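You operate a simulated robot arm through the tools that you are given. There is no shell and no other tool.

You run a simulated robot arm. Do the job below in one go: nothing can be reset, and whatever is moved stays where it is left.

JOB
Wake the tall frame, run the beam up to the white knob and park it again.
Fine: black main switch on, narrow door shut, On, Up till the beam halts, Return; press Off at the end.

The check looks at the end state, three seconds after you hand in, the way a careful person would. Anything else that was tipped, shoved, dropped, spilled or broken makes it a failure.

ROBOT AND FRAMES
A 7-joint arm with a two-finger parallel gripper, fixed in place. Base frame: the origin is at the foot of the arm, x ahead of it, y to its left, z up. Units: mm, rad, N and s.
Its first joint turns from -2.304 to 2.304 rad. Payload 3.91 kg.
The tool frame sits at the grasp point between the pads (the TCP): z along the fingers, y along the line on which they close. The tips reach 30 mm beyond it. The gripper opens to 110 mm. The fingers are 20 mm wide and 10 mm thick; the gripper's body (48 by 112 mm) begins 55 mm behind the TCP.
Orientation is that of the tool frame in the base frame, as [roll, pitch, yaw] about the fixed x, y, z axes, in that order (R = Rz(yaw) Ry(pitch) Rx(roll)). With the fingers straight down and closing along the base's y, the tool's x points along the base's -x, its y along +y and its z along -z.

CONTROLS
- The arm moves only by the tool move_arm. Its argument "deltas" is a list of rows, each a list of 7 numbers: the shift along the tool's x, y, z in mm, then the turn, a rotation vector about the tool's x, y, z in degrees, then the gripper command, from -1 (shut) to 1 (fully open), values between in proportion. In form: [[tx, ty, tz, rx, ry, rz, fingers], ...]. A call has 1 to 20 rows; each row shifts and turns the commanded pose from where the row before left it, along the tool's axes as they then stand. A row lasts 0.2 s, in which the tool goes at most 50 mm and 0.15 rad; a call with a longer step from one row to the next is refused whole, and so is a gripper value outside its range. A pose out of reach is approached as far as the arm can. The call stops where the force on the tool passes 40 N (or 10 N more than at its start, if that is more) or the arm is blocked; 0.2 s more then pass. The fingers move at their own pace (about 108 mm/s each) and stop on an object; they squeeze with about 31 N. The grip force told is the motor's: it shows also when the fingers shut on nothing. Time passes only in rows, and 0.2 s behind the last, so rows that do not move let the fingers close. The reply holds the time, the measured pose of the TCP, the force on the tool along the base axes, the opening and the grip force, in the units named above and with some noise, with the torque about the TCP (base axes, N m) and any sound that the robot's microphone picked up.
- Cameras (640 x 400 px; columns grow to the right, rows downward): "scene" is fixed at [218.4, -498.7, 1372.1]; the picture's right is [0.72, -0.69, 0.00], its down [-0.13, -0.14, -0.98] and it looks along [0.68, 0.71, -0.19] (base axes); focal length 221 px, centre (320, 200). "wrist" rides on the gripper at [72, 17, -103] in the tool frame; the picture's right is [-0.23, 0.97, 0.00], its down [-0.76, -0.18, -0.62] and it looks along [-0.61, -0.14, 0.78] (tool axes); focal length 222 px, centre (320, 200). There is no depth. A picture from a camera that has moved, and an enlarged one, comes with that camera's place and axes in the base frame and with its lens.
- capture(camera): a new picture of that camera. The clock stands still meanwhile.
- close_up(camera, box): a new picture of the part [left, top, right, bottom] of that camera's present view, enlarged. The clock stands still meanwhile.
- hand_in(): hands the job in; it is judged then, once.

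Places have to be worked out from the pictures, the camera data and where the tool is seen. Open the gripper and draw the arm clear of the work before you hand the job in, unless the task says otherwise.

The tools are called as a command line: name --pt "numbers of a row" for each row, then --argument value for the rest, lists and objects as JSON in quotes. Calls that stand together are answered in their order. move_arm: Moves the arm, as the interface text tells. Its arguments: {"type":"object","properties":{"deltas":{"type":"array","items":{"type":"array","items":{"type":"number"}}}},"required":["deltas"]} The other tools are called the same way: capture (camera) takes a picture; close_up (camera, box) takes an enlarged picture of a part of a camera's view; hand_in () hands the job in.

At the start:

```text
time_s: 0.0
tcp_pos: [675.8, 24.9, 1529.9]
tcp_rot: [3.14, -0.002, -3.14]
force: [0.7, 0.0, -0.5]
moment: [0.01, 0.01, -0.02]
gripper_width: 110.1
gripper_force: 0.0
```

scene: 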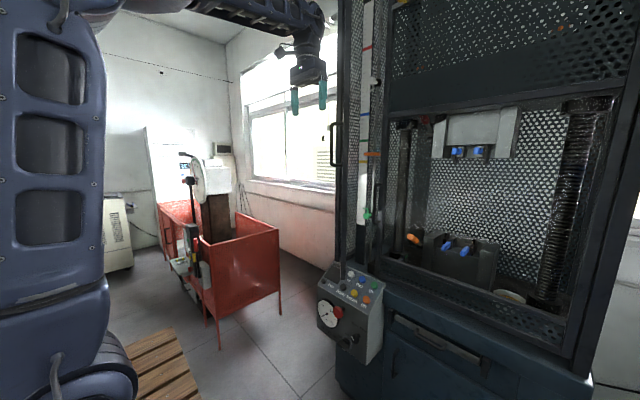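
wrist: 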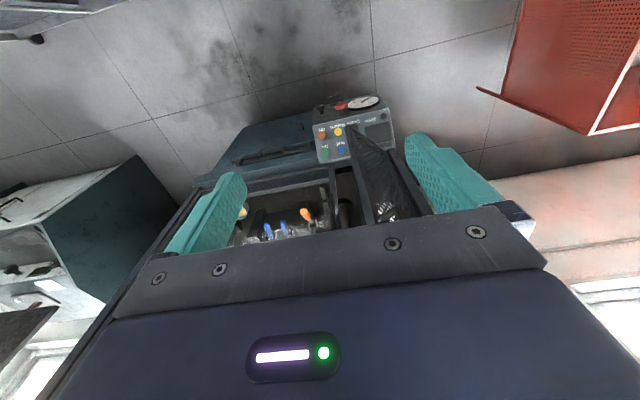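

I start by looking closer at the control box, the door and the frame from the scene camera.

close_up --camera "scene" --box '[300, 240, 400, 370]'

close_up --camera "scene" --box '[320, 0, 440, 270]'

close_up --camera "scene" --box '[380, 80, 640, 400]'

close_up --camera "wrist" --box '[220, 80, 420, 250]'

```text
3.08 times, centred on (350, 305) of scene
camera zoom: at [218.4, -498.7, 1372.1], right [0.72, -0.69, 0.0], down [-0.13, -0.14, -0.98], along [0.68, 0.71, -0.19], focal length 680 px, centre (228, -123)
```

zoom: 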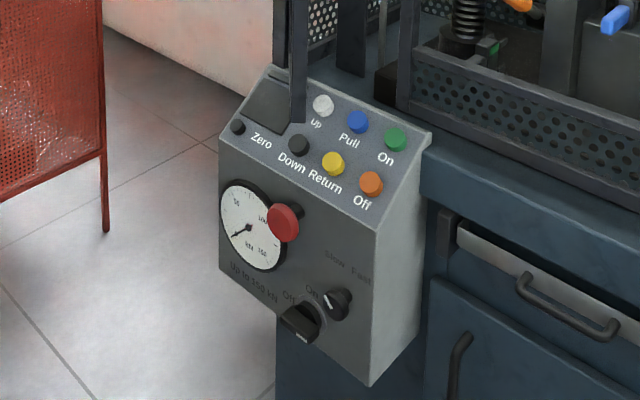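

```text
1.48 times, centred on (380, 135) of scene
camera zoom: at [218.4, -498.7, 1372.1], right [0.72, -0.69, 0.0], down [-0.13, -0.14, -0.98], along [0.68, 0.71, -0.19], focal length 328 px, centre (231, 296)
```

zoom: 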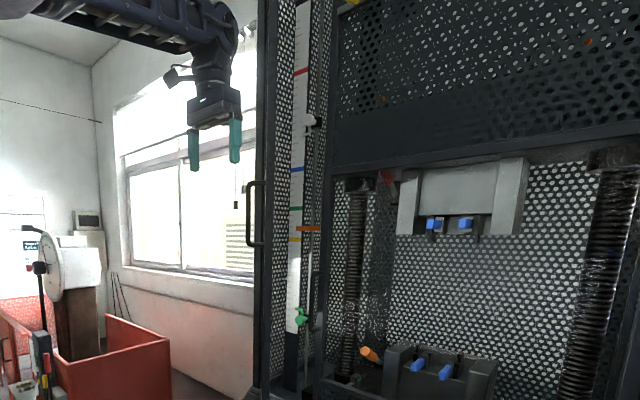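

```text
1.25 times, centred on (510, 240) of scene
camera zoom: at [218.4, -498.7, 1372.1], right [0.72, -0.69, 0.0], down [-0.13, -0.14, -0.98], along [0.68, 0.71, -0.19], focal length 276 px, centre (82, 150)
```

zoom: 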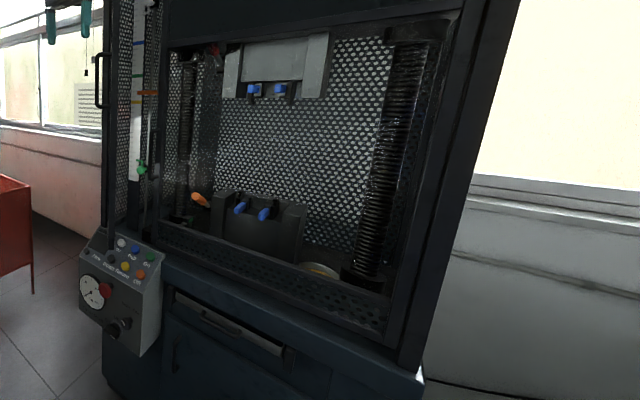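

```text
2.35 times, centred on (320, 165) of wrist
camera zoom: at [604.5, 41.8, 1633.1], right [0.23, 0.97, 0.0], down [0.76, -0.18, 0.62], along [0.61, -0.14, -0.78], focal length 523 px, centre (320, 282)
```

zoom: 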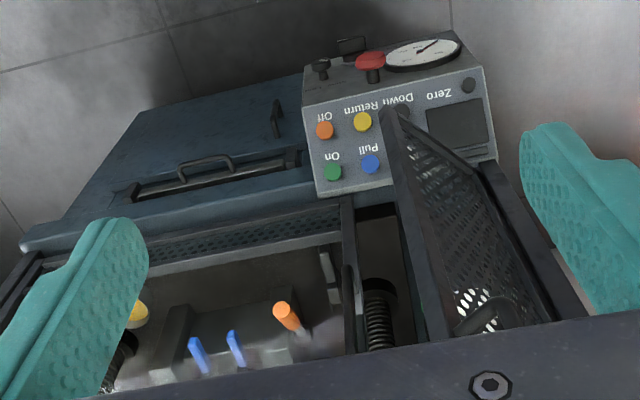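

The On button comes out at about (1000, -26, 830) mm, and the buttons sit on a panel sloping about 40° towards the robot. The narrow door looks ajar, with its free edge towards the robot. I tilt the tool forward in place so the wrist camera looks at the frame's front.

move_arm --pt "0 0 0 0 -8 0 1" --pt "0 0 0 0 -8 0 1" --pt "0 0 0 0 -8 0 1" --pt "0 0 0 0 -8 0 1" --pt "0 0 0 0 -8 0 1"

```text
time_s: 1.2
tcp_pos: [676.9, 24.5, 1527.3]
tcp_rot: [3.141, 0.7, -3.142]
force: [0.6, 0.6, -0.5]
moment: [-0.02, 0.01, -0.02]
gripper_width: 110.2
gripper_force: 0.1
```

The tool is now tilted 40° forward, as intended. I look through the wrist camera from here.

capture --camera "wrist"

capture --camera "scene"

```text
taken
camera wrist: at [555.3, 41.5, 1561.3], right [0.17, 0.97, 0.15], down [0.18, -0.18, 0.97], along [0.97, -0.14, -0.21], focal length 222 px, centre (320, 200)
```

wrist: 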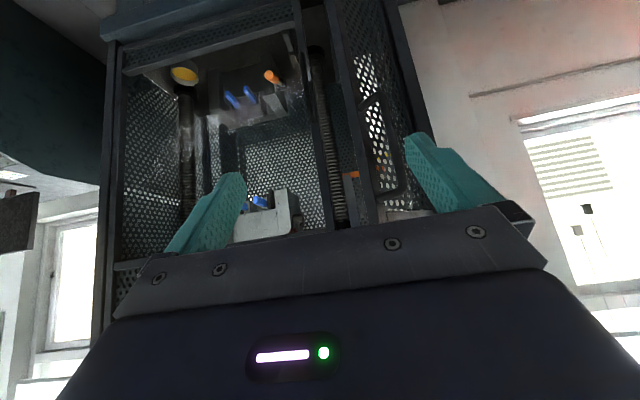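

```text
taken
```

scene: 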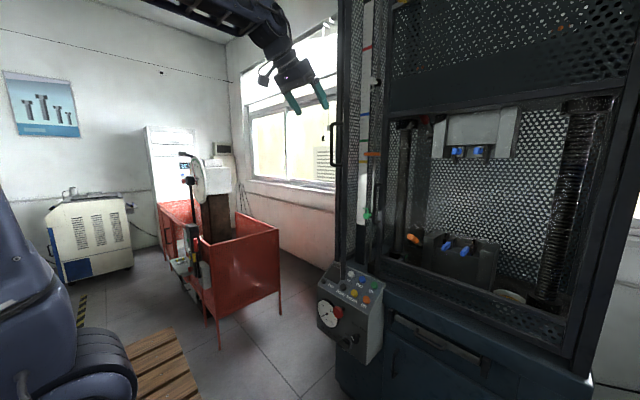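

The view is clear of obstacles between the arm and the frame. I bring the tool down and back to about (577, 25, 1030) to see the panel, the switch and the door straight on.

move_arm --pt "36.2 0 29 0 0 0 1" --pt "36.2 0 29 0 0 0 1" --pt "36.2 0 29 0 0 0 1" --pt "36.2 0 29 0 0 0 1" --pt "36.2 0 29 0 0 0 1" --pt "36.2 0 29 0 0 0 1" --pt "36.2 0 29 0 0 0 1" --pt "36.2 0 29 0 0 0 1" --pt "36.2 0 29 0 0 0 1" --pt "36.2 0 29 0 0 0 1" --pt "36.2 0 29 0 0 0 1"

capture --camera "wrist"

capture --camera "scene"

```text
time_s: 3.8
tcp_pos: [536.8, 189.4, 1047.0]
tcp_rot: [-3.141, 0.697, -2.781]
force: [0.2, 0.6, -0.2]
moment: [-0.02, 0.01, -0.03]
gripper_width: 110.1
gripper_force: 0.1
out of reach, approached as far as the arm can: row 10, 11
stopped in row 11: the arm was blocked; the commanded pose is now the measured one
```

```text
taken
camera wrist: at [416.3, 164.7, 1079.6], right [-0.18, 0.97, 0.15], down [0.23, -0.1, 0.97], along [0.96, 0.21, -0.21], focal length 222 px, centre (320, 200)
```

wrist: 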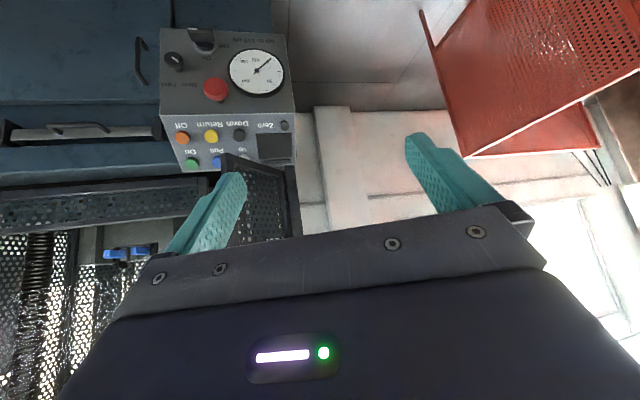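

```text
taken
```

scene: 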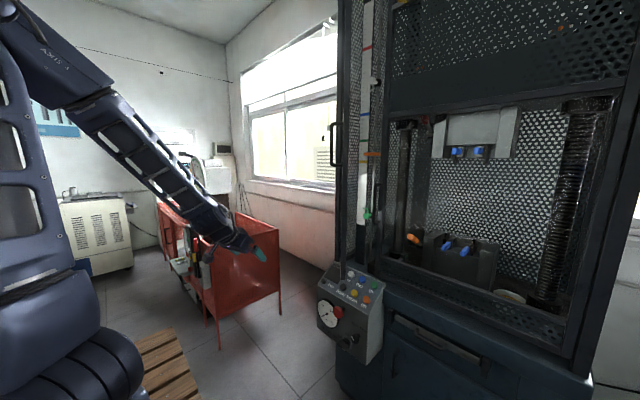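

The arm hit a limit close in and turned aside, but it touched nothing and gives a good view. I enlarge the panel, switch and door in the wrist picture.

close_up --camera "wrist" --box '[150, 10, 310, 110]'

close_up --camera "wrist" --box '[150, 100, 330, 260]'

```text
4.00 times, centred on (230, 60) of wrist
camera zoom: at [416.3, 164.7, 1079.6], right [-0.18, 0.97, 0.15], down [0.23, -0.1, 0.97], along [0.96, 0.21, -0.21], focal length 888 px, centre (680, 760)
```

zoom: 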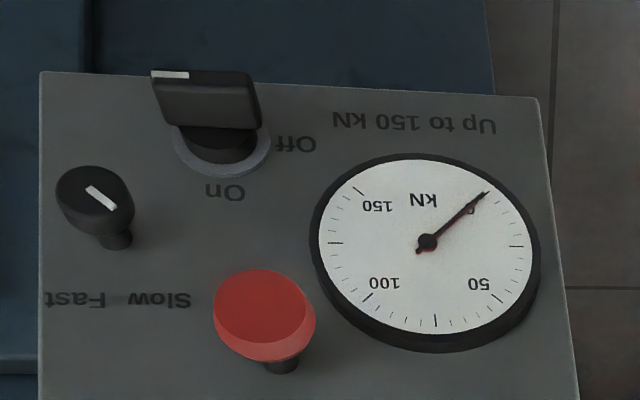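

```text
2.50 times, centred on (240, 180) of wrist
camera zoom: at [416.3, 164.7, 1079.6], right [-0.18, 0.97, 0.15], down [0.23, -0.1, 0.97], along [0.96, 0.21, -0.21], focal length 555 px, centre (520, 250)
```

zoom: 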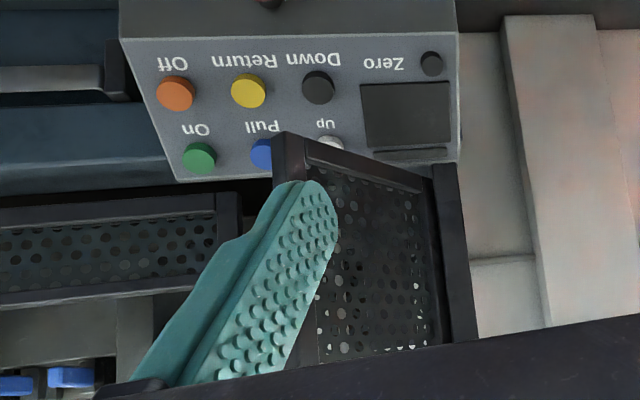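

Panel buttons work out to: On (999,-28,821), Off (944,-29,778), Return (943,36,778), Up (999,101,820). The main switch bar is near (884,40,528), and the door stands open over the panel. I move forward, straighten the yaw and go lower to see the switch and door better.

move_arm --pt "-26.9 -13.2 22.5 0 0 0 1" --pt "-26.9 -13.2 22.5 0 0 0 1" --pt "-26.9 -13.2 22.5 0 0 0 1" --pt "-26.9 -13.2 22.5 0 0 0 1" --pt "0 0 0 4.42 0 5.28 1" --pt "0 0 0 4.42 0 5.28 1" --pt "0 0 0 4.42 0 5.28 1" --pt "21.5 -18.4 28.6 0 0 0 1" --pt "21.5 -18.4 28.6 0 0 0 1" --pt "21.5 -18.4 28.6 0 0 0 1" --pt "21.5 -18.4 28.6 0 0 0 1" --pt "21.5 -18.4 28.6 0 0 0 1" --pt "21.5 -18.4 28.6 0 0 0 1" --pt "21.5 -18.4 28.6 0 0 0 1"

capture --camera "wrist"

capture --camera "scene"

```text
time_s: 6.8
tcp_pos: [699.2, 64.9, 796.6]
tcp_rot: [3.137, 0.697, 3.138]
force: [0.1, -0.5, 1.5]
moment: [0.01, -0.05, -0.01]
gripper_width: 109.9
gripper_force: 0.0
```

```text
taken
camera wrist: at [576.8, 81.8, 828.7], right [0.17, 0.97, 0.15], down [0.18, -0.18, 0.97], along [0.97, -0.14, -0.21], focal length 222 px, centre (320, 200)
```

wrist: 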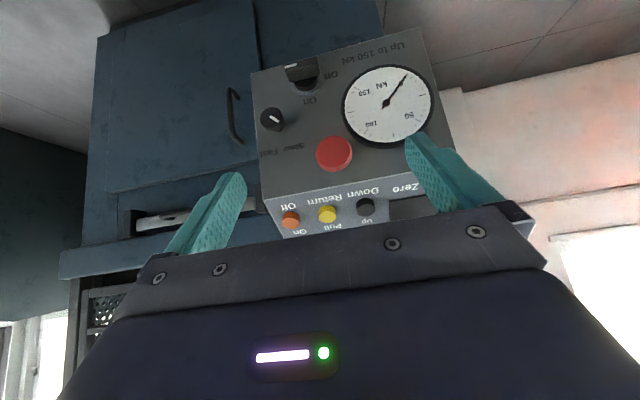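

```text
taken
```

scene: 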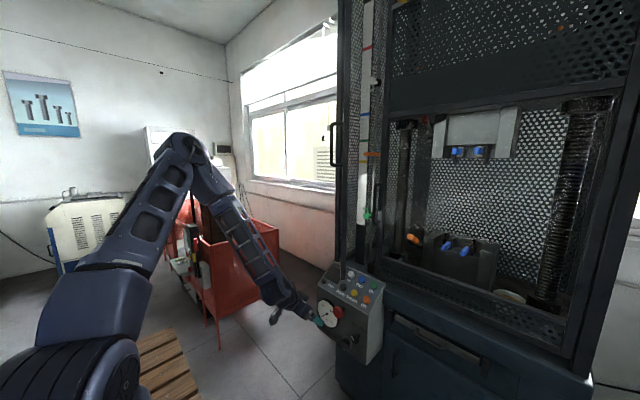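

I enlarge the main switch to read its mark and labels.

close_up --camera "wrist" --box '[245, 30, 375, 111]'

close_up --camera "scene" --box '[320, 300, 400, 350]'

close_up --camera "scene" --box '[320, 30, 420, 300]'

```text
4.92 times, centred on (310, 70) of wrist
camera zoom: at [576.8, 81.8, 828.7], right [0.17, 0.97, 0.15], down [0.18, -0.18, 0.97], along [0.97, -0.14, -0.21], focal length 1094 px, centre (369, 838)
```

zoom: 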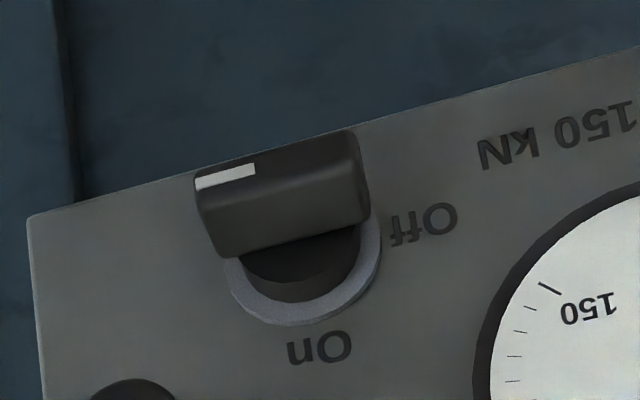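

```text
8.00 times, centred on (360, 325) of scene
camera zoom: at [218.4, -498.7, 1372.1], right [0.72, -0.69, 0.0], down [-0.13, -0.14, -0.98], along [0.68, 0.71, -0.19], focal length 1769 px, centre (0, -800)
```

zoom: 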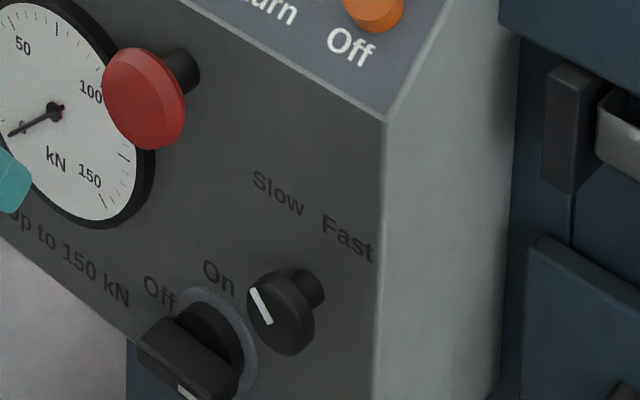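

```text
1.48 times, centred on (370, 165) of scene
camera zoom: at [218.4, -498.7, 1372.1], right [0.72, -0.69, 0.0], down [-0.13, -0.14, -0.98], along [0.68, 0.71, -0.19], focal length 328 px, centre (246, 252)
```

zoom: 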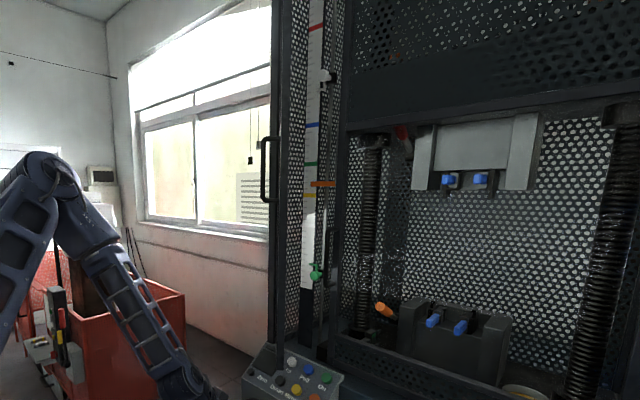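

The switch bar lies level with the white mark toward the right; "Off" is at its left, "On" above it. I take a still tighter look at the bar from the scene camera.

close_up --camera "scene" --box '[330, 325, 378, 355]'

close_up --camera "scene" --box '[355, 60, 395, 235]'

close_up --camera "scene" --box '[320, 110, 390, 280]'

```text
13.33 times, centred on (354, 340) of scene
camera zoom: at [218.4, -498.7, 1372.1], right [0.72, -0.69, 0.0], down [-0.13, -0.14, -0.98], along [0.68, 0.71, -0.19], focal length 2948 px, centre (-133, -1667)
```

zoom: 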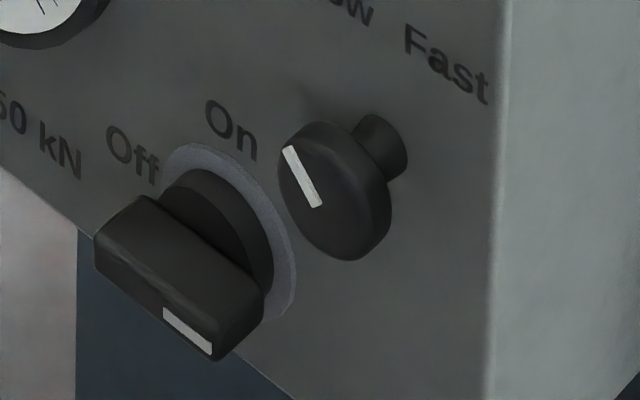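

```text
2.29 times, centred on (375, 148) of scene
camera zoom: at [218.4, -498.7, 1372.1], right [0.72, -0.69, 0.0], down [-0.13, -0.14, -0.98], along [0.68, 0.71, -0.19], focal length 505 px, centre (194, 320)
```

zoom: 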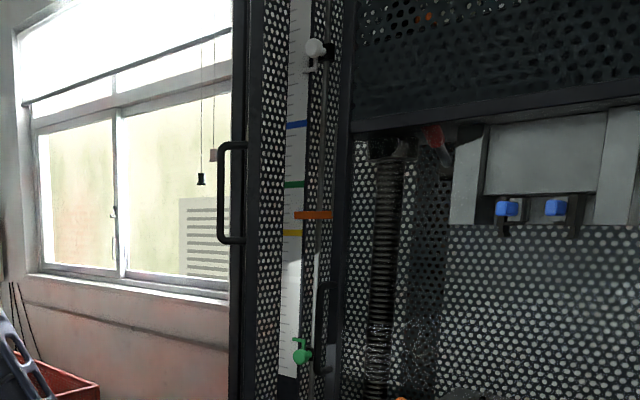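

```text
2.35 times, centred on (355, 195) of scene
camera zoom: at [218.4, -498.7, 1372.1], right [0.72, -0.69, 0.0], down [-0.13, -0.14, -0.98], along [0.68, 0.71, -0.19], focal length 520 px, centre (238, 212)
```

zoom: 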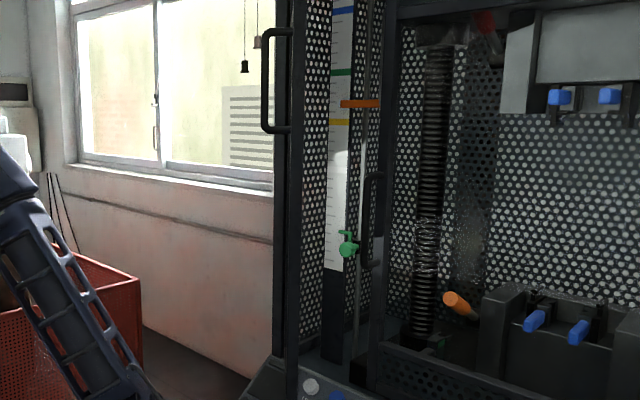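

Triangulating, the bar's front centre is about (872, 41, 540), its length about 58 mm along y, and the box face is at x≈907. I go down and level the tool so it points along +x, still well in front of the box.

move_arm --pt "25.7 -4.8 30.7 0 0 0 1" --pt "25.7 -4.8 30.7 0 0 0 1" --pt "25.7 -4.8 30.7 0 0 0 1" --pt "25.7 -4.8 30.7 0 0 0 1" --pt "25.7 -4.8 30.7 0 0 0 1" --pt "0 0 0 0 -8.35 0 1" --pt "0 0 0 0 -8.35 0 1" --pt "0 0 0 0 -8.35 0 1" --pt "0 0 0 0 -8.35 0 1" --pt "0 0 0 0 -8.35 0 1" --pt "0 0 0 0 -8.35 0 1"

capture --camera "wrist"

capture --camera "scene"

```text
time_s: 9.2
tcp_pos: [734.2, 52.5, 689.0]
tcp_rot: [0.35, 1.568, 0.349]
force: [-0.8, 0.2, -0.1]
moment: [-0.02, 0.0, 0.02]
gripper_width: 110.0
gripper_force: 0.0
out of reach, approached as far as the arm can: row 8, 9, 10, 11
```

```text
taken
camera wrist: at [632.2, 69.2, 616.9], right [0.0, 0.97, 0.23], down [-0.63, -0.18, 0.76], along [0.78, -0.14, 0.61], focal length 222 px, centre (320, 200)
```

wrist: 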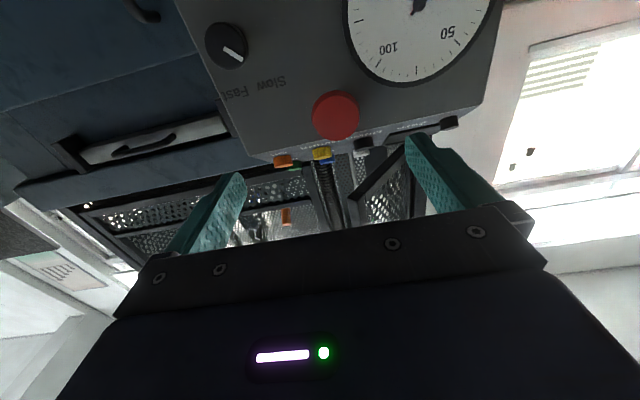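

```text
taken
```

scene: 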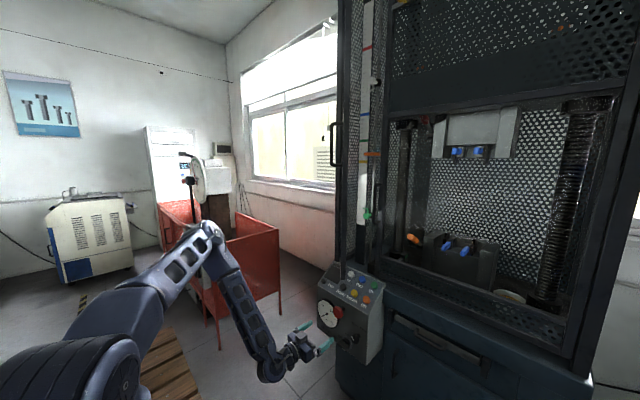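

The arm could not quite take that pose so close in, so it stands at (734, 52, 689), level. I move forward a little toward the switch, where there is more reach, and see where the commanded pose really is.

move_arm --pt "0 0 20 0 0 0 1" --pt "0 0 20 0 0 0 1"

```text
time_s: 9.8
tcp_pos: [775.6, 52.2, 690.1]
tcp_rot: [0.718, 1.569, 0.72]
force: [-0.4, 0.0, 0.0]
moment: [-0.02, 0.01, -0.01]
gripper_width: 110.2
gripper_force: 0.1
```

The commanded pose follows the measured one. I lower along the front of the box toward the switch height, keeping the tips some 65 mm clear of the red knob.

move_arm --pt "30 -2 0 0 0 0 1" --pt "30 -2 0 0 0 0 1" --pt "30 -2 0 0 0 0 1" --pt "30 -2 0 0 0 0 1" --pt "30 -3 0 0 0 0 1"

capture --camera "wrist"

capture --camera "scene"

```text
time_s: 11.0
tcp_pos: [807.8, 52.1, 667.3]
tcp_rot: [1.262, 1.567, 1.262]
force: [-0.3, 0.2, 0.1]
moment: [-0.04, 0.03, 0.01]
gripper_width: 110.2
gripper_force: 0.1
out of reach, approached as far as the arm can: row 1, 2, 3, 4, 5
```

```text
taken
camera wrist: at [704.8, 70.3, 594.7], right [0.0, 0.97, 0.23], down [-0.62, -0.18, 0.76], along [0.78, -0.14, 0.61], focal length 222 px, centre (320, 200)
```

wrist: 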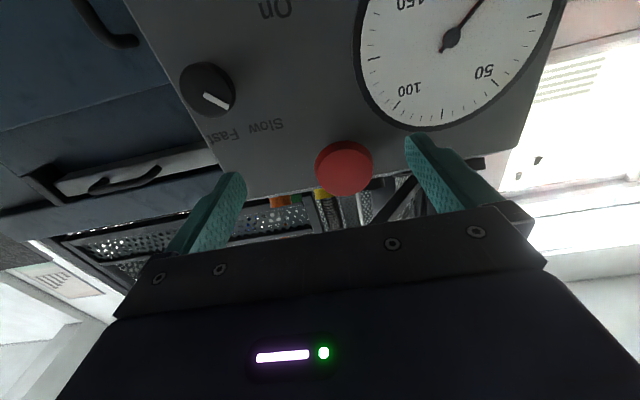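

```text
taken
```

scene: 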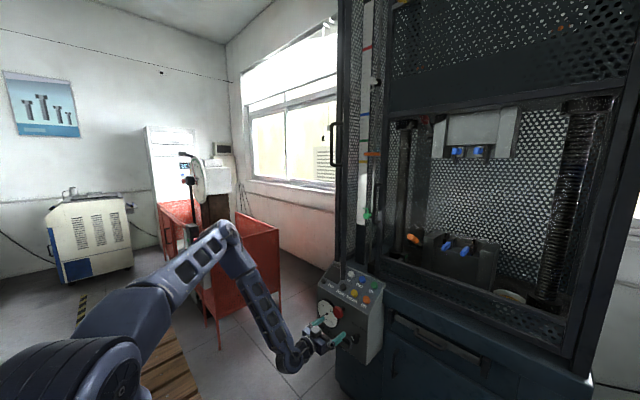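

The level pose cannot reach the switch height, so I'll turn the bar by pushing its end from above with closed, downward-tilted fingers instead. I tilt the tool back to 40°, close the fingers and stop short in front of the switch to look.

move_arm --pt "0 0 -10 0 8.35 0 -1" --pt "0 0 0 0 8.35 0 -1" --pt "0 0 0 0 8.35 0 -1" --pt "0 0 0 0 8.35 0 -1" --pt "0 0 0 0 8.35 0 -1" --pt "0 0 0 0 8.35 0 -1" --pt "22 -17 20 0 0 0 -1" --pt "22 -17 20 0 0 0 -1"

capture --camera "wrist"

capture --camera "scene"

```text
time_s: 12.8
tcp_pos: [791.8, 17.5, 610.3]
tcp_rot: [3.14, 0.697, 3.14]
force: [-0.1, 0.1, 0.5]
moment: [0.04, -0.01, -0.02]
gripper_width: 0.0
gripper_force: 31.2
```

```text
taken
camera wrist: at [669.6, 34.7, 643.6], right [0.17, 0.97, 0.15], down [0.18, -0.18, 0.97], along [0.97, -0.14, -0.21], focal length 222 px, centre (320, 200)
```

wrist: 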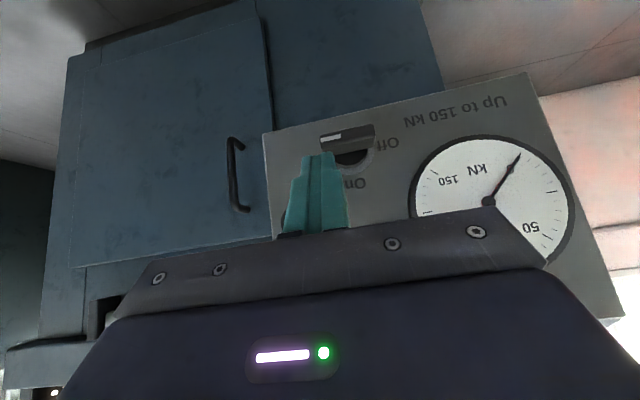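

```text
taken
```

scene: 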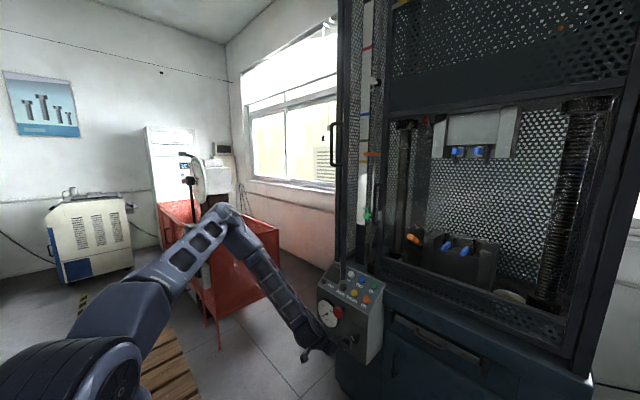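

The tool is at (792, 17, 610) with closed fingers and a clear view of the switch. I enlarge it for a precise fix.

close_up --camera "wrist" --box '[270, 100, 430, 200]'

close_up --camera "scene" --box '[300, 310, 380, 360]'

```text
4.00 times, centred on (350, 150) of wrist
camera zoom: at [669.6, 34.7, 643.6], right [0.17, 0.97, 0.15], down [0.18, -0.18, 0.97], along [0.97, -0.14, -0.21], focal length 888 px, centre (200, 400)
```

zoom: 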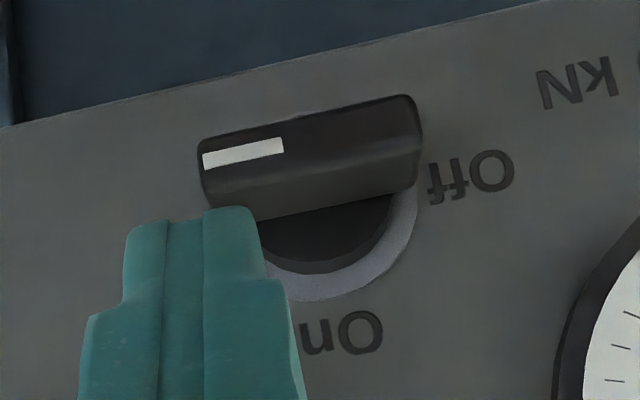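

```text
8.00 times, centred on (340, 335) of scene
camera zoom: at [218.4, -498.7, 1372.1], right [0.72, -0.69, 0.0], down [-0.13, -0.14, -0.98], along [0.68, 0.71, -0.19], focal length 1769 px, centre (160, -880)
```

zoom: 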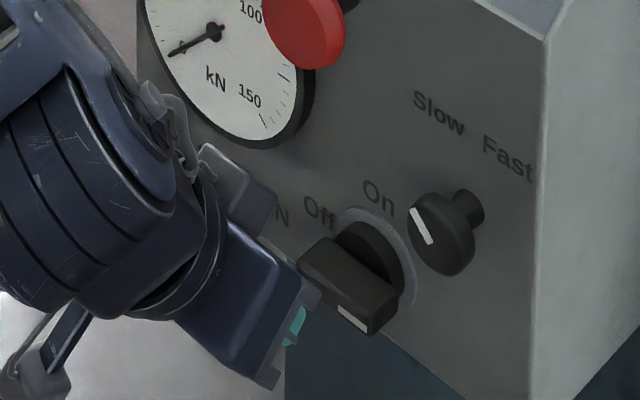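

The bar centre comes out at y≈41, z≈543, spanning x 869–896. I bring the closed fingertips just above its right-hand end (tip about (884, 10, 568)), not touching yet.

move_arm --pt "-21.9 -3.75 30.7 0 0 0 -1" --pt "-21.9 -3.75 30.7 0 0 0 -1" --pt "0 0 0 0 0 0 -1"

close_up --camera "wrist" --box '[240, 80, 400, 180]'

close_up --camera "scene" --box '[320, 310, 384, 350]'

```text
time_s: 13.6
tcp_pos: [862.4, 10.6, 591.4]
tcp_rot: [3.141, 0.699, 3.141]
force: [0.2, 0.4, -0.9]
moment: [0.0, -0.01, 0.0]
gripper_width: 0.1
gripper_force: 31.6
```

```text
4.00 times, centred on (320, 130) of wrist
camera zoom: at [739.9, 28.4, 624.6], right [0.17, 0.97, 0.15], down [0.18, -0.18, 0.97], along [0.97, -0.14, -0.21], focal length 888 px, centre (320, 480)
```

zoom: 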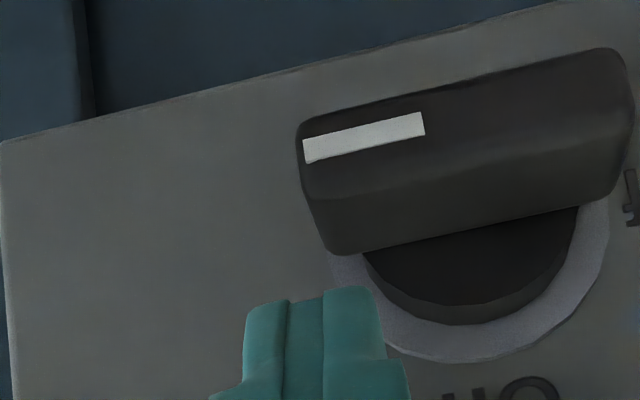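

```text
10.00 times, centred on (352, 330) of scene
camera zoom: at [218.4, -498.7, 1372.1], right [0.72, -0.69, 0.0], down [-0.13, -0.14, -0.98], along [0.68, 0.71, -0.19], focal length 2211 px, centre (0, -1100)
```

zoom: 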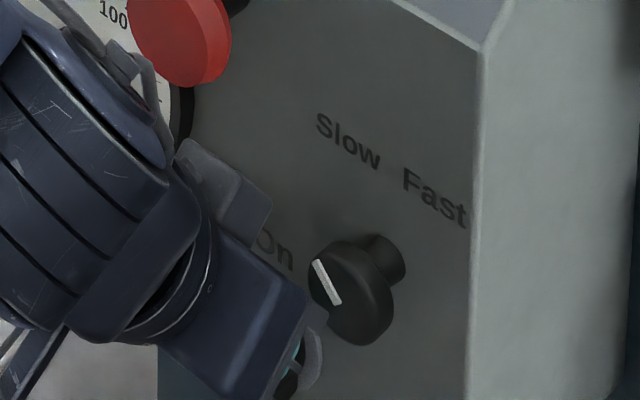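

The fingertips sit about 13 mm above the bar's right end, as computed. I lower in 4 mm steps and watch the force.

move_arm --pt "2.57 0 3.07 0 0 0 -1" --pt "2.57 0 3.07 0 0 0 -1" --pt "2.57 0 3.07 0 0 0 -1" --pt "2.57 0 3.07 0 0 0 -1" --pt "0 0 0 0 0 0 -1"

close_up --camera "wrist" --box '[240, 80, 400, 180]'

```text
time_s: 14.8
tcp_pos: [858.7, 16.5, 583.9]
tcp_rot: [3.141, 0.699, 3.139]
force: [-0.4, -1.0, 0.0]
moment: [-0.03, -0.01, 0.0]
gripper_width: 0.2
gripper_force: 31.2
out of reach, approached as far as the arm can: row 1, 3, 4
```

```text
4.00 times, centred on (320, 130) of wrist
camera zoom: at [736.2, 34.9, 616.6], right [0.17, 0.97, 0.15], down [0.18, -0.18, 0.97], along [0.97, -0.14, -0.21], focal length 888 px, centre (320, 480)
```

zoom: 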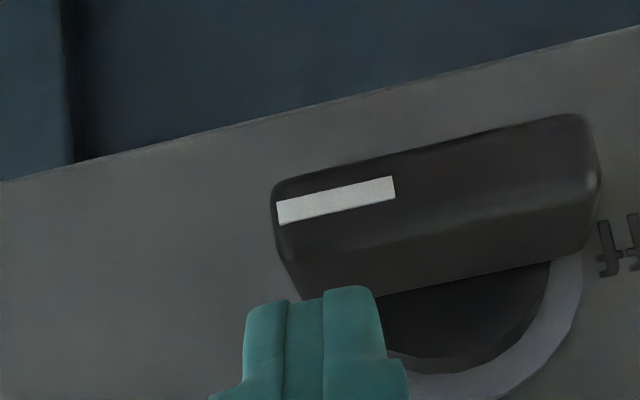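

At 40° tilt the arm runs out of wrist travel at this height, and nothing was touched. I lift 15 mm and steepen the tool to about 28° from vertical, which should reach lower while still clearing the knobs.

move_arm --pt "-9.6 0 -11.5 0 0 0 -1" --pt "0 0 0 0 6 0 -1" --pt "0 0 0 0 6 0 -1" --pt "-8.1 -6.5 8.8 0 0 0 -1" --pt "0 0 0 0 0 0 -1"

capture --camera "wrist"

close_up --camera "scene" --box '[300, 290, 396, 350]'

```text
time_s: 16.0
tcp_pos: [868.0, 13.1, 597.9]
tcp_rot: [3.14, 0.489, 3.142]
force: [0.4, 0.3, -0.3]
moment: [-0.05, -0.02, -0.03]
gripper_width: 0.0
gripper_force: 30.4
out of reach, approached as far as the arm can: row 4
```

```text
taken
camera wrist: at [755.8, 30.6, 655.0], right [0.2, 0.97, 0.11], down [0.38, -0.18, 0.91], along [0.9, -0.14, -0.41], focal length 222 px, centre (320, 200)
```

wrist: 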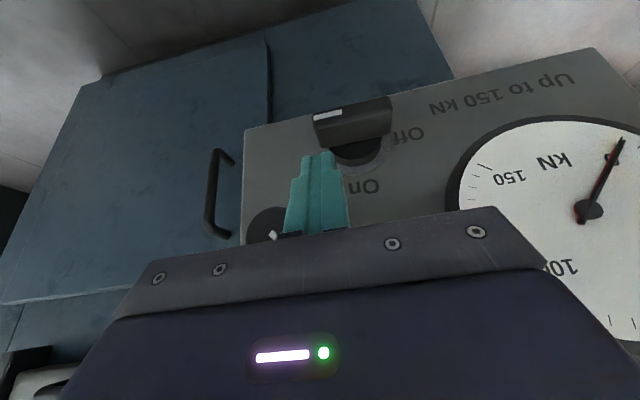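

```text
6.67 times, centred on (348, 320) of scene
camera zoom: at [218.4, -498.7, 1372.1], right [0.72, -0.69, 0.0], down [-0.13, -0.14, -0.98], along [0.68, 0.71, -0.19], focal length 1474 px, centre (133, -600)
```

zoom: 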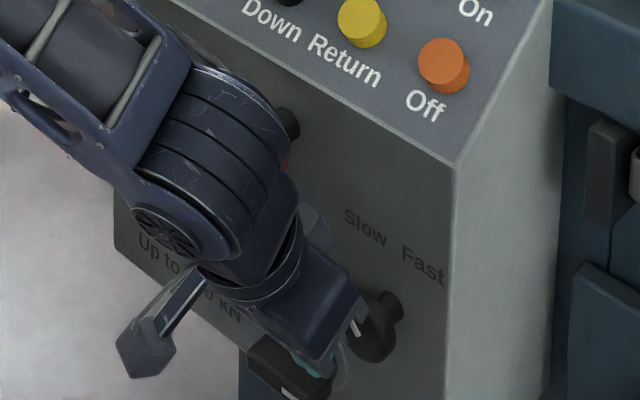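

The arm again stops slightly short at this height, so I need to understand which joint limits it. I look at the whole arm from the scene camera.

capture --camera "scene"

close_up --camera "scene" --box '[0, 180, 352, 400]'

```text
taken
```

scene: 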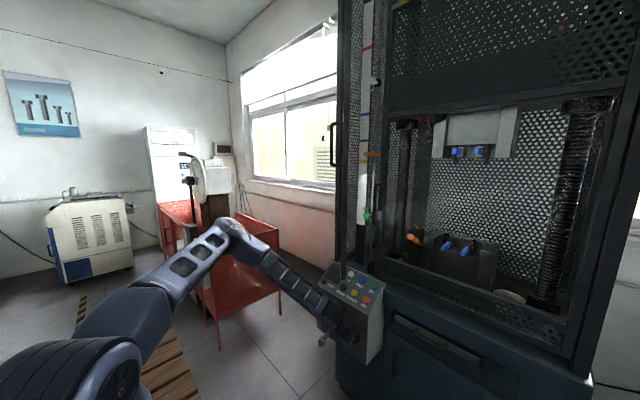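

```text
1.82 times, centred on (176, 290) of scene
camera zoom: at [218.4, -498.7, 1372.1], right [0.72, -0.69, 0.0], down [-0.13, -0.14, -0.98], along [0.68, 0.71, -0.19], focal length 402 px, centre (582, 36)
```

zoom: 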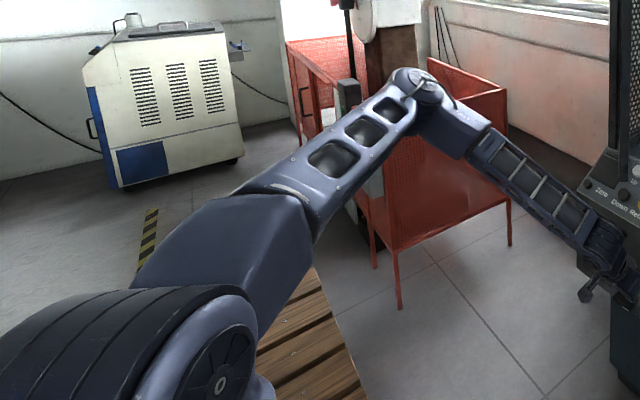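

I work out that the elbow swung out to the left during the early blocked move (about 60° off its natural up position), which is why the arm can't get low. I back off from the switch and go up into free space to re-seat the elbow.

move_arm --pt "20.1 0 -33.3 0 0 0 -1" --pt "20.1 0 -33.3 0 0 0 -1" --pt "20.1 0 -33.3 0 0 0 -1" --pt "-21.4 -7.2 -40.2 0 0 0 -1" --pt "-21.4 -7.2 -40.2 0 0 0 -1" --pt "-21.4 -7.2 -40.2 0 0 0 -1" --pt "-21.4 -7.2 -40.2 0 0 0 -1" --pt "-21.4 -7.2 -40.2 0 0 0 -1" --pt "-21.4 -7.2 -40.2 0 0 0 -1" --pt "-21.4 -7.2 -40.2 0 0 0 -1" --pt "-21.4 -7.2 -40.2 0 0 0 -1" --pt "-21.4 -7.2 -40.2 0 0 0 -1" --pt "-21.4 -7.2 -40.2 0 0 0 -1" --pt "-21.4 -7.2 -40.2 0 0 0 -1" --pt "-21.4 -7.2 -40.2 0 0 0 -1"

capture --camera "scene"

```text
time_s: 19.2
tcp_pos: [766.8, -71.2, 1205.4]
tcp_rot: [3.141, 0.486, 3.138]
force: [0.5, 0.4, 0.4]
moment: [0.03, -0.01, -0.03]
gripper_width: 0.0
gripper_force: 30.8
```

```text
taken
```

scene: 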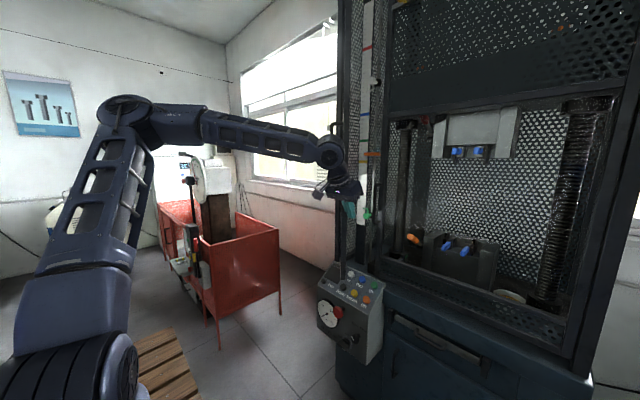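

The arm is clear at (767, -71, 1205). I raise and level the tool in free space, so I can then roll it about the forward axis, which should swing the elbow up again.

move_arm --pt "-24.3 0 -28.1 0 0 0 -1" --pt "-24.3 0 -28.1 0 0 0 -1" --pt "-24.3 0 -28.1 0 0 0 -1" --pt "-24.3 0 -28.1 0 0 0 -1" --pt "0 0 0 0 -7.75 0 -1" --pt "0 0 0 0 -7.75 0 -1" --pt "0 0 0 0 -7.75 0 -1" --pt "0 0 0 0 -7.75 0 -1" --pt "0 0 0 0 -7.75 0 -1" --pt "0 0 0 0 -7.75 0 -1" --pt "0 0 0 0 -7.75 0 -1" --pt "0 0 0 0 -7.75 0 -1"

capture --camera "scene"

capture --camera "wrist"

```text
time_s: 21.8
tcp_pos: [800.8, -75.1, 1347.7]
tcp_rot: [1.124, 1.57, 1.123]
force: [-0.4, -0.4, -0.5]
moment: [-0.04, 0.04, -0.04]
gripper_width: 0.1
gripper_force: 31.3
```

```text
taken
```

scene: 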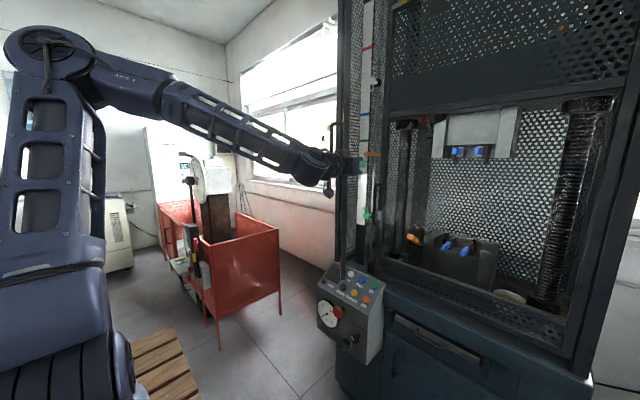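

```text
taken
camera wrist: at [697.5, -56.5, 1276.0], right [0.0, 0.97, 0.23], down [-0.62, -0.18, 0.76], along [0.78, -0.14, 0.61], focal length 222 px, centre (320, 200)
```

wrist: 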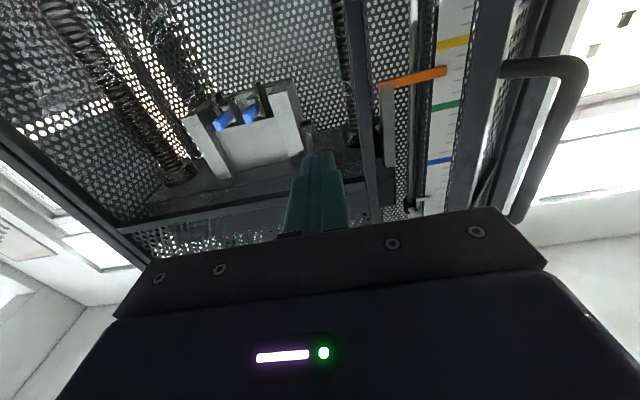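

The tool is level and free at (801, -75, 1348). I roll it +75° about the forward axis and watch where the elbow goes.

move_arm --pt "0 0 0 0 0 8.3 -1" --pt "0 0 0 0 0 8.3 -1" --pt "0 0 0 0 0 8.3 -1" --pt "0 0 0 0 0 8.3 -1" --pt "0 0 0 0 0 8.3 -1" --pt "0 0 0 0 0 8.3 -1" --pt "0 0 0 0 0 8.3 -1" --pt "0 0 0 0 0 8.3 -1" --pt "0 0 0 0 0 8.3 -1"

capture --camera "scene"

```text
time_s: 23.8
tcp_pos: [801.2, -74.6, 1349.7]
tcp_rot: [1.571, 0.264, 1.571]
force: [-0.6, 0.6, -0.3]
moment: [0.03, -0.02, -0.05]
gripper_width: 0.0
gripper_force: 31.2
```

```text
taken
```

scene: 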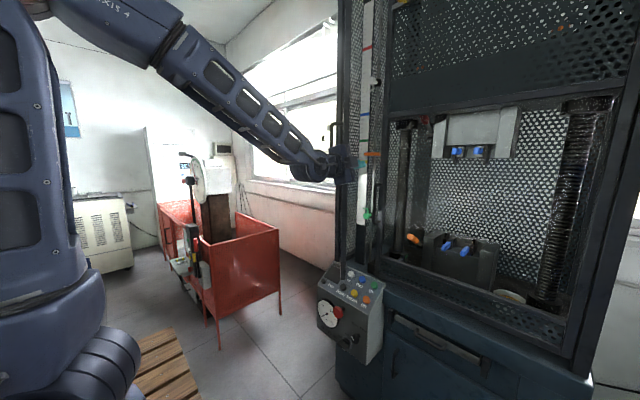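

The elbow swung up toward the centre plane, as hoped. I now point the tool down and undo the roll there, where mainly the last joint does it, so the elbow stays.

move_arm --pt "0 0 0 7.89 2.16 0 -1" --pt "0 0 0 7.89 2.16 0 -1" --pt "0 0 0 7.89 2.16 0 -1" --pt "0 0 0 7.89 2.16 0 -1" --pt "0 0 0 7.89 2.16 0 -1" --pt "0 0 0 7.89 2.16 0 -1" --pt "0 0 0 7.89 2.16 0 -1" --pt "0 0 0 7.89 2.16 0 -1" --pt "0 0 0 7.89 2.16 0 -1" --pt "0 0 0 7.89 2.16 0 -1" --pt "0 0 0 7.89 2.16 0 -1"

move_arm --pt "0 0 0 0 0 -8.3 -1" --pt "0 0 0 0 0 -8.3 -1" --pt "0 0 0 0 0 -8.3 -1" --pt "0 0 0 0 0 -8.3 -1" --pt "0 0 0 0 0 -8.3 -1" --pt "0 0 0 0 0 -8.3 -1" --pt "0 0 0 0 0 -8.3 -1" --pt "0 0 0 0 0 -8.3 -1" --pt "0 0 0 0 0 -8.3 -1"

capture --camera "scene"

```text
time_s: 26.2
tcp_pos: [801.0, -74.9, 1350.4]
tcp_rot: [-3.14, -0.003, 1.838]
force: [-1.2, 0.0, 0.9]
moment: [0.04, 0.0, 0.0]
gripper_width: 0.0
gripper_force: 31.0
```

```text
time_s: 28.2
tcp_pos: [798.6, -74.7, 1349.1]
tcp_rot: [3.141, 0.0, -3.138]
force: [-0.5, -0.2, 0.5]
moment: [-0.01, 0.01, 0.0]
gripper_width: 0.0
gripper_force: 31.0
```

```text
taken
```

scene: 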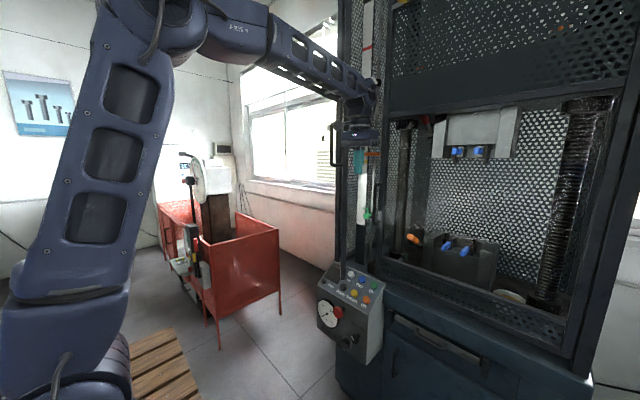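

The elbow now looks close to the natural up-plane. I descend in front of the frame with the tool pointing down, to about (799, 0, 800).

move_arm --pt "0 6 45.8 0 0 0 -1" --pt "0 6 45.8 0 0 0 -1" --pt "0 6 45.8 0 0 0 -1" --pt "0 6 45.8 0 0 0 -1" --pt "0 6 45.8 0 0 0 -1" --pt "0 6 45.8 0 0 0 -1" --pt "0 6 45.8 0 0 0 -1" --pt "0 6 45.8 0 0 0 -1" --pt "0 6 45.8 0 0 0 -1" --pt "0 6 45.8 0 0 0 -1" --pt "0 6 45.8 0 0 0 -1" --pt "0 6 45.8 0 0 0 -1"

capture --camera "scene"

```text
time_s: 30.8
tcp_pos: [802.1, -1.2, 801.5]
tcp_rot: [3.139, 0.003, 3.141]
force: [-0.9, 0.3, 0.6]
moment: [-0.02, -0.06, 0.04]
gripper_width: 0.0
gripper_force: 31.3
```

```text
taken
```

scene: 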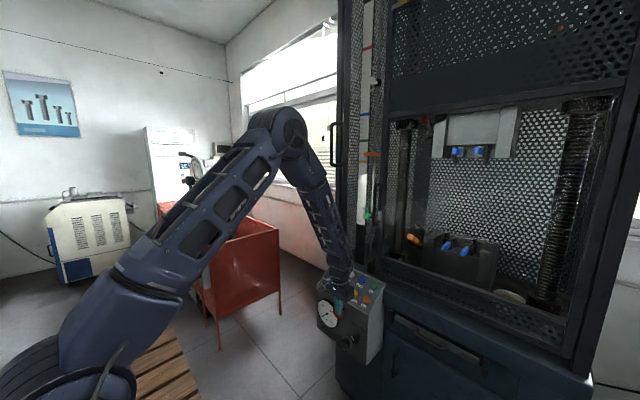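

The elbow is now up and in plane (about (570, 0, 1440)), which should give the missing reach. I tilt the tool 30° forward and go down in front of the switch.

move_arm --pt "0 0 0 0 -7.5 0 -1" --pt "0 0 0 0 -7.5 0 -1" --pt "0 0 0 0 -7.5 0 -1" --pt "0 0 0 0 -7.5 0 -1" --pt "14.1 2.75 38.4 0 0 0 -1" --pt "14.1 2.75 38.4 0 0 0 -1" --pt "14.1 2.75 38.4 0 0 0 -1" --pt "14.1 2.75 38.4 0 0 0 -1"

capture --camera "wrist"

capture --camera "scene"

```text
time_s: 32.6
tcp_pos: [827.9, 11.4, 639.2]
tcp_rot: [3.141, 0.525, 3.14]
force: [-0.4, -0.5, -0.2]
moment: [0.0, -0.01, 0.0]
gripper_width: 0.0
gripper_force: 31.2
```

```text
taken
camera wrist: at [713.3, 29.2, 692.1], right [0.2, 0.97, 0.12], down [0.35, -0.18, 0.92], along [0.92, -0.14, -0.37], focal length 222 px, centre (320, 200)
```

wrist: 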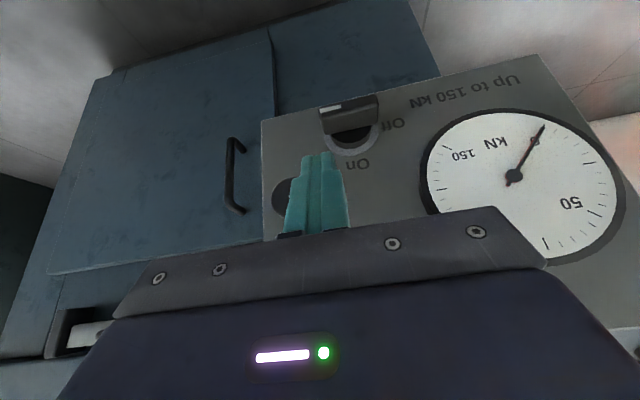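

```text
taken
```

scene: 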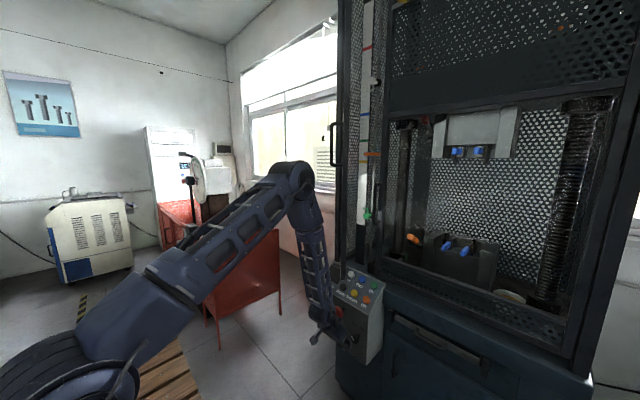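

No reach trouble now. I bring the fingertips above the bar's right end and lower in small steps to contact.

move_arm --pt "-6.85 -0.7 30.9 0 0 0 -1" --pt "-6.85 -0.7 30.9 0 0 0 -1" --pt "2 0 3.46 0 0 0 -1" --pt "2 0 3.46 0 0 0 -1" --pt "0 0 0 0 0 0 -1"

close_up --camera "wrist" --box '[240, 80, 400, 180]'

```text
time_s: 33.8
tcp_pos: [869.2, 8.7, 585.0]
tcp_rot: [3.139, 0.523, 3.14]
force: [-0.3, -0.5, 0.1]
moment: [0.0, -0.03, 0.02]
gripper_width: 0.0
gripper_force: 30.6
```

```text
4.00 times, centred on (320, 130) of wrist
camera zoom: at [756.8, 25.4, 638.2], right [0.2, 0.97, 0.12], down [0.35, -0.18, 0.92], along [0.92, -0.14, -0.37], focal length 888 px, centre (320, 480)
```

zoom: 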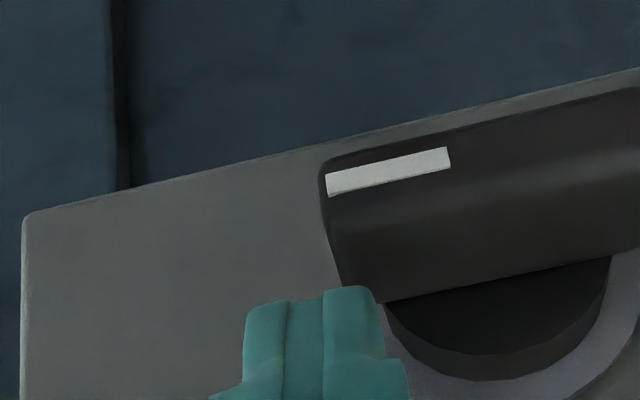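

Fingertips are about 4 mm above the bar end with roughly 6 mm overlap. I shift 2 mm inward and press down gently to test whether the bar turns clockwise.

move_arm --pt "1.5 2 2.6 0 0 0 -1" --pt "1.5 0 2.6 0 0 0 -1" --pt "1.5 0 2.6 0 0 0 -1" --pt "0 0 0 0 0 0 -1"

close_up --camera "wrist" --box '[240, 80, 400, 180]'

```text
time_s: 34.6
tcp_pos: [873.5, 11.2, 578.5]
tcp_rot: [3.138, 0.529, 3.14]
force: [-7.3, -1.1, 21.6]
moment: [-0.02, 0.12, 0.13]
gripper_width: 0.0
gripper_force: 31.5
stopped in row 3: the force on the tool passed its limit at 49 N (the readings are from after the stop); the commanded pose is now the measured one
```

```text
4.00 times, centred on (320, 130) of wrist
camera zoom: at [758.8, 28.2, 631.4], right [0.2, 0.97, 0.12], down [0.34, -0.18, 0.92], along [0.92, -0.14, -0.37], focal length 888 px, centre (320, 480)
```

zoom: 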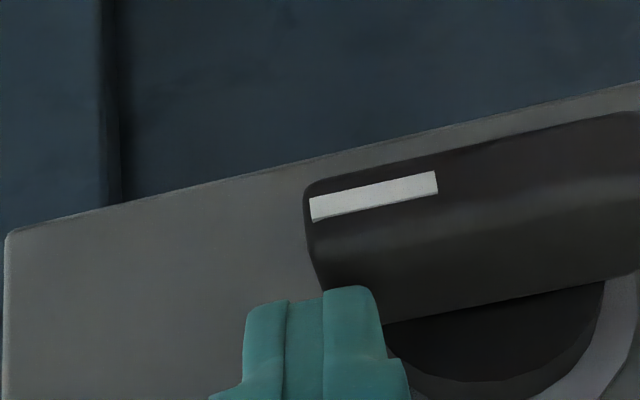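

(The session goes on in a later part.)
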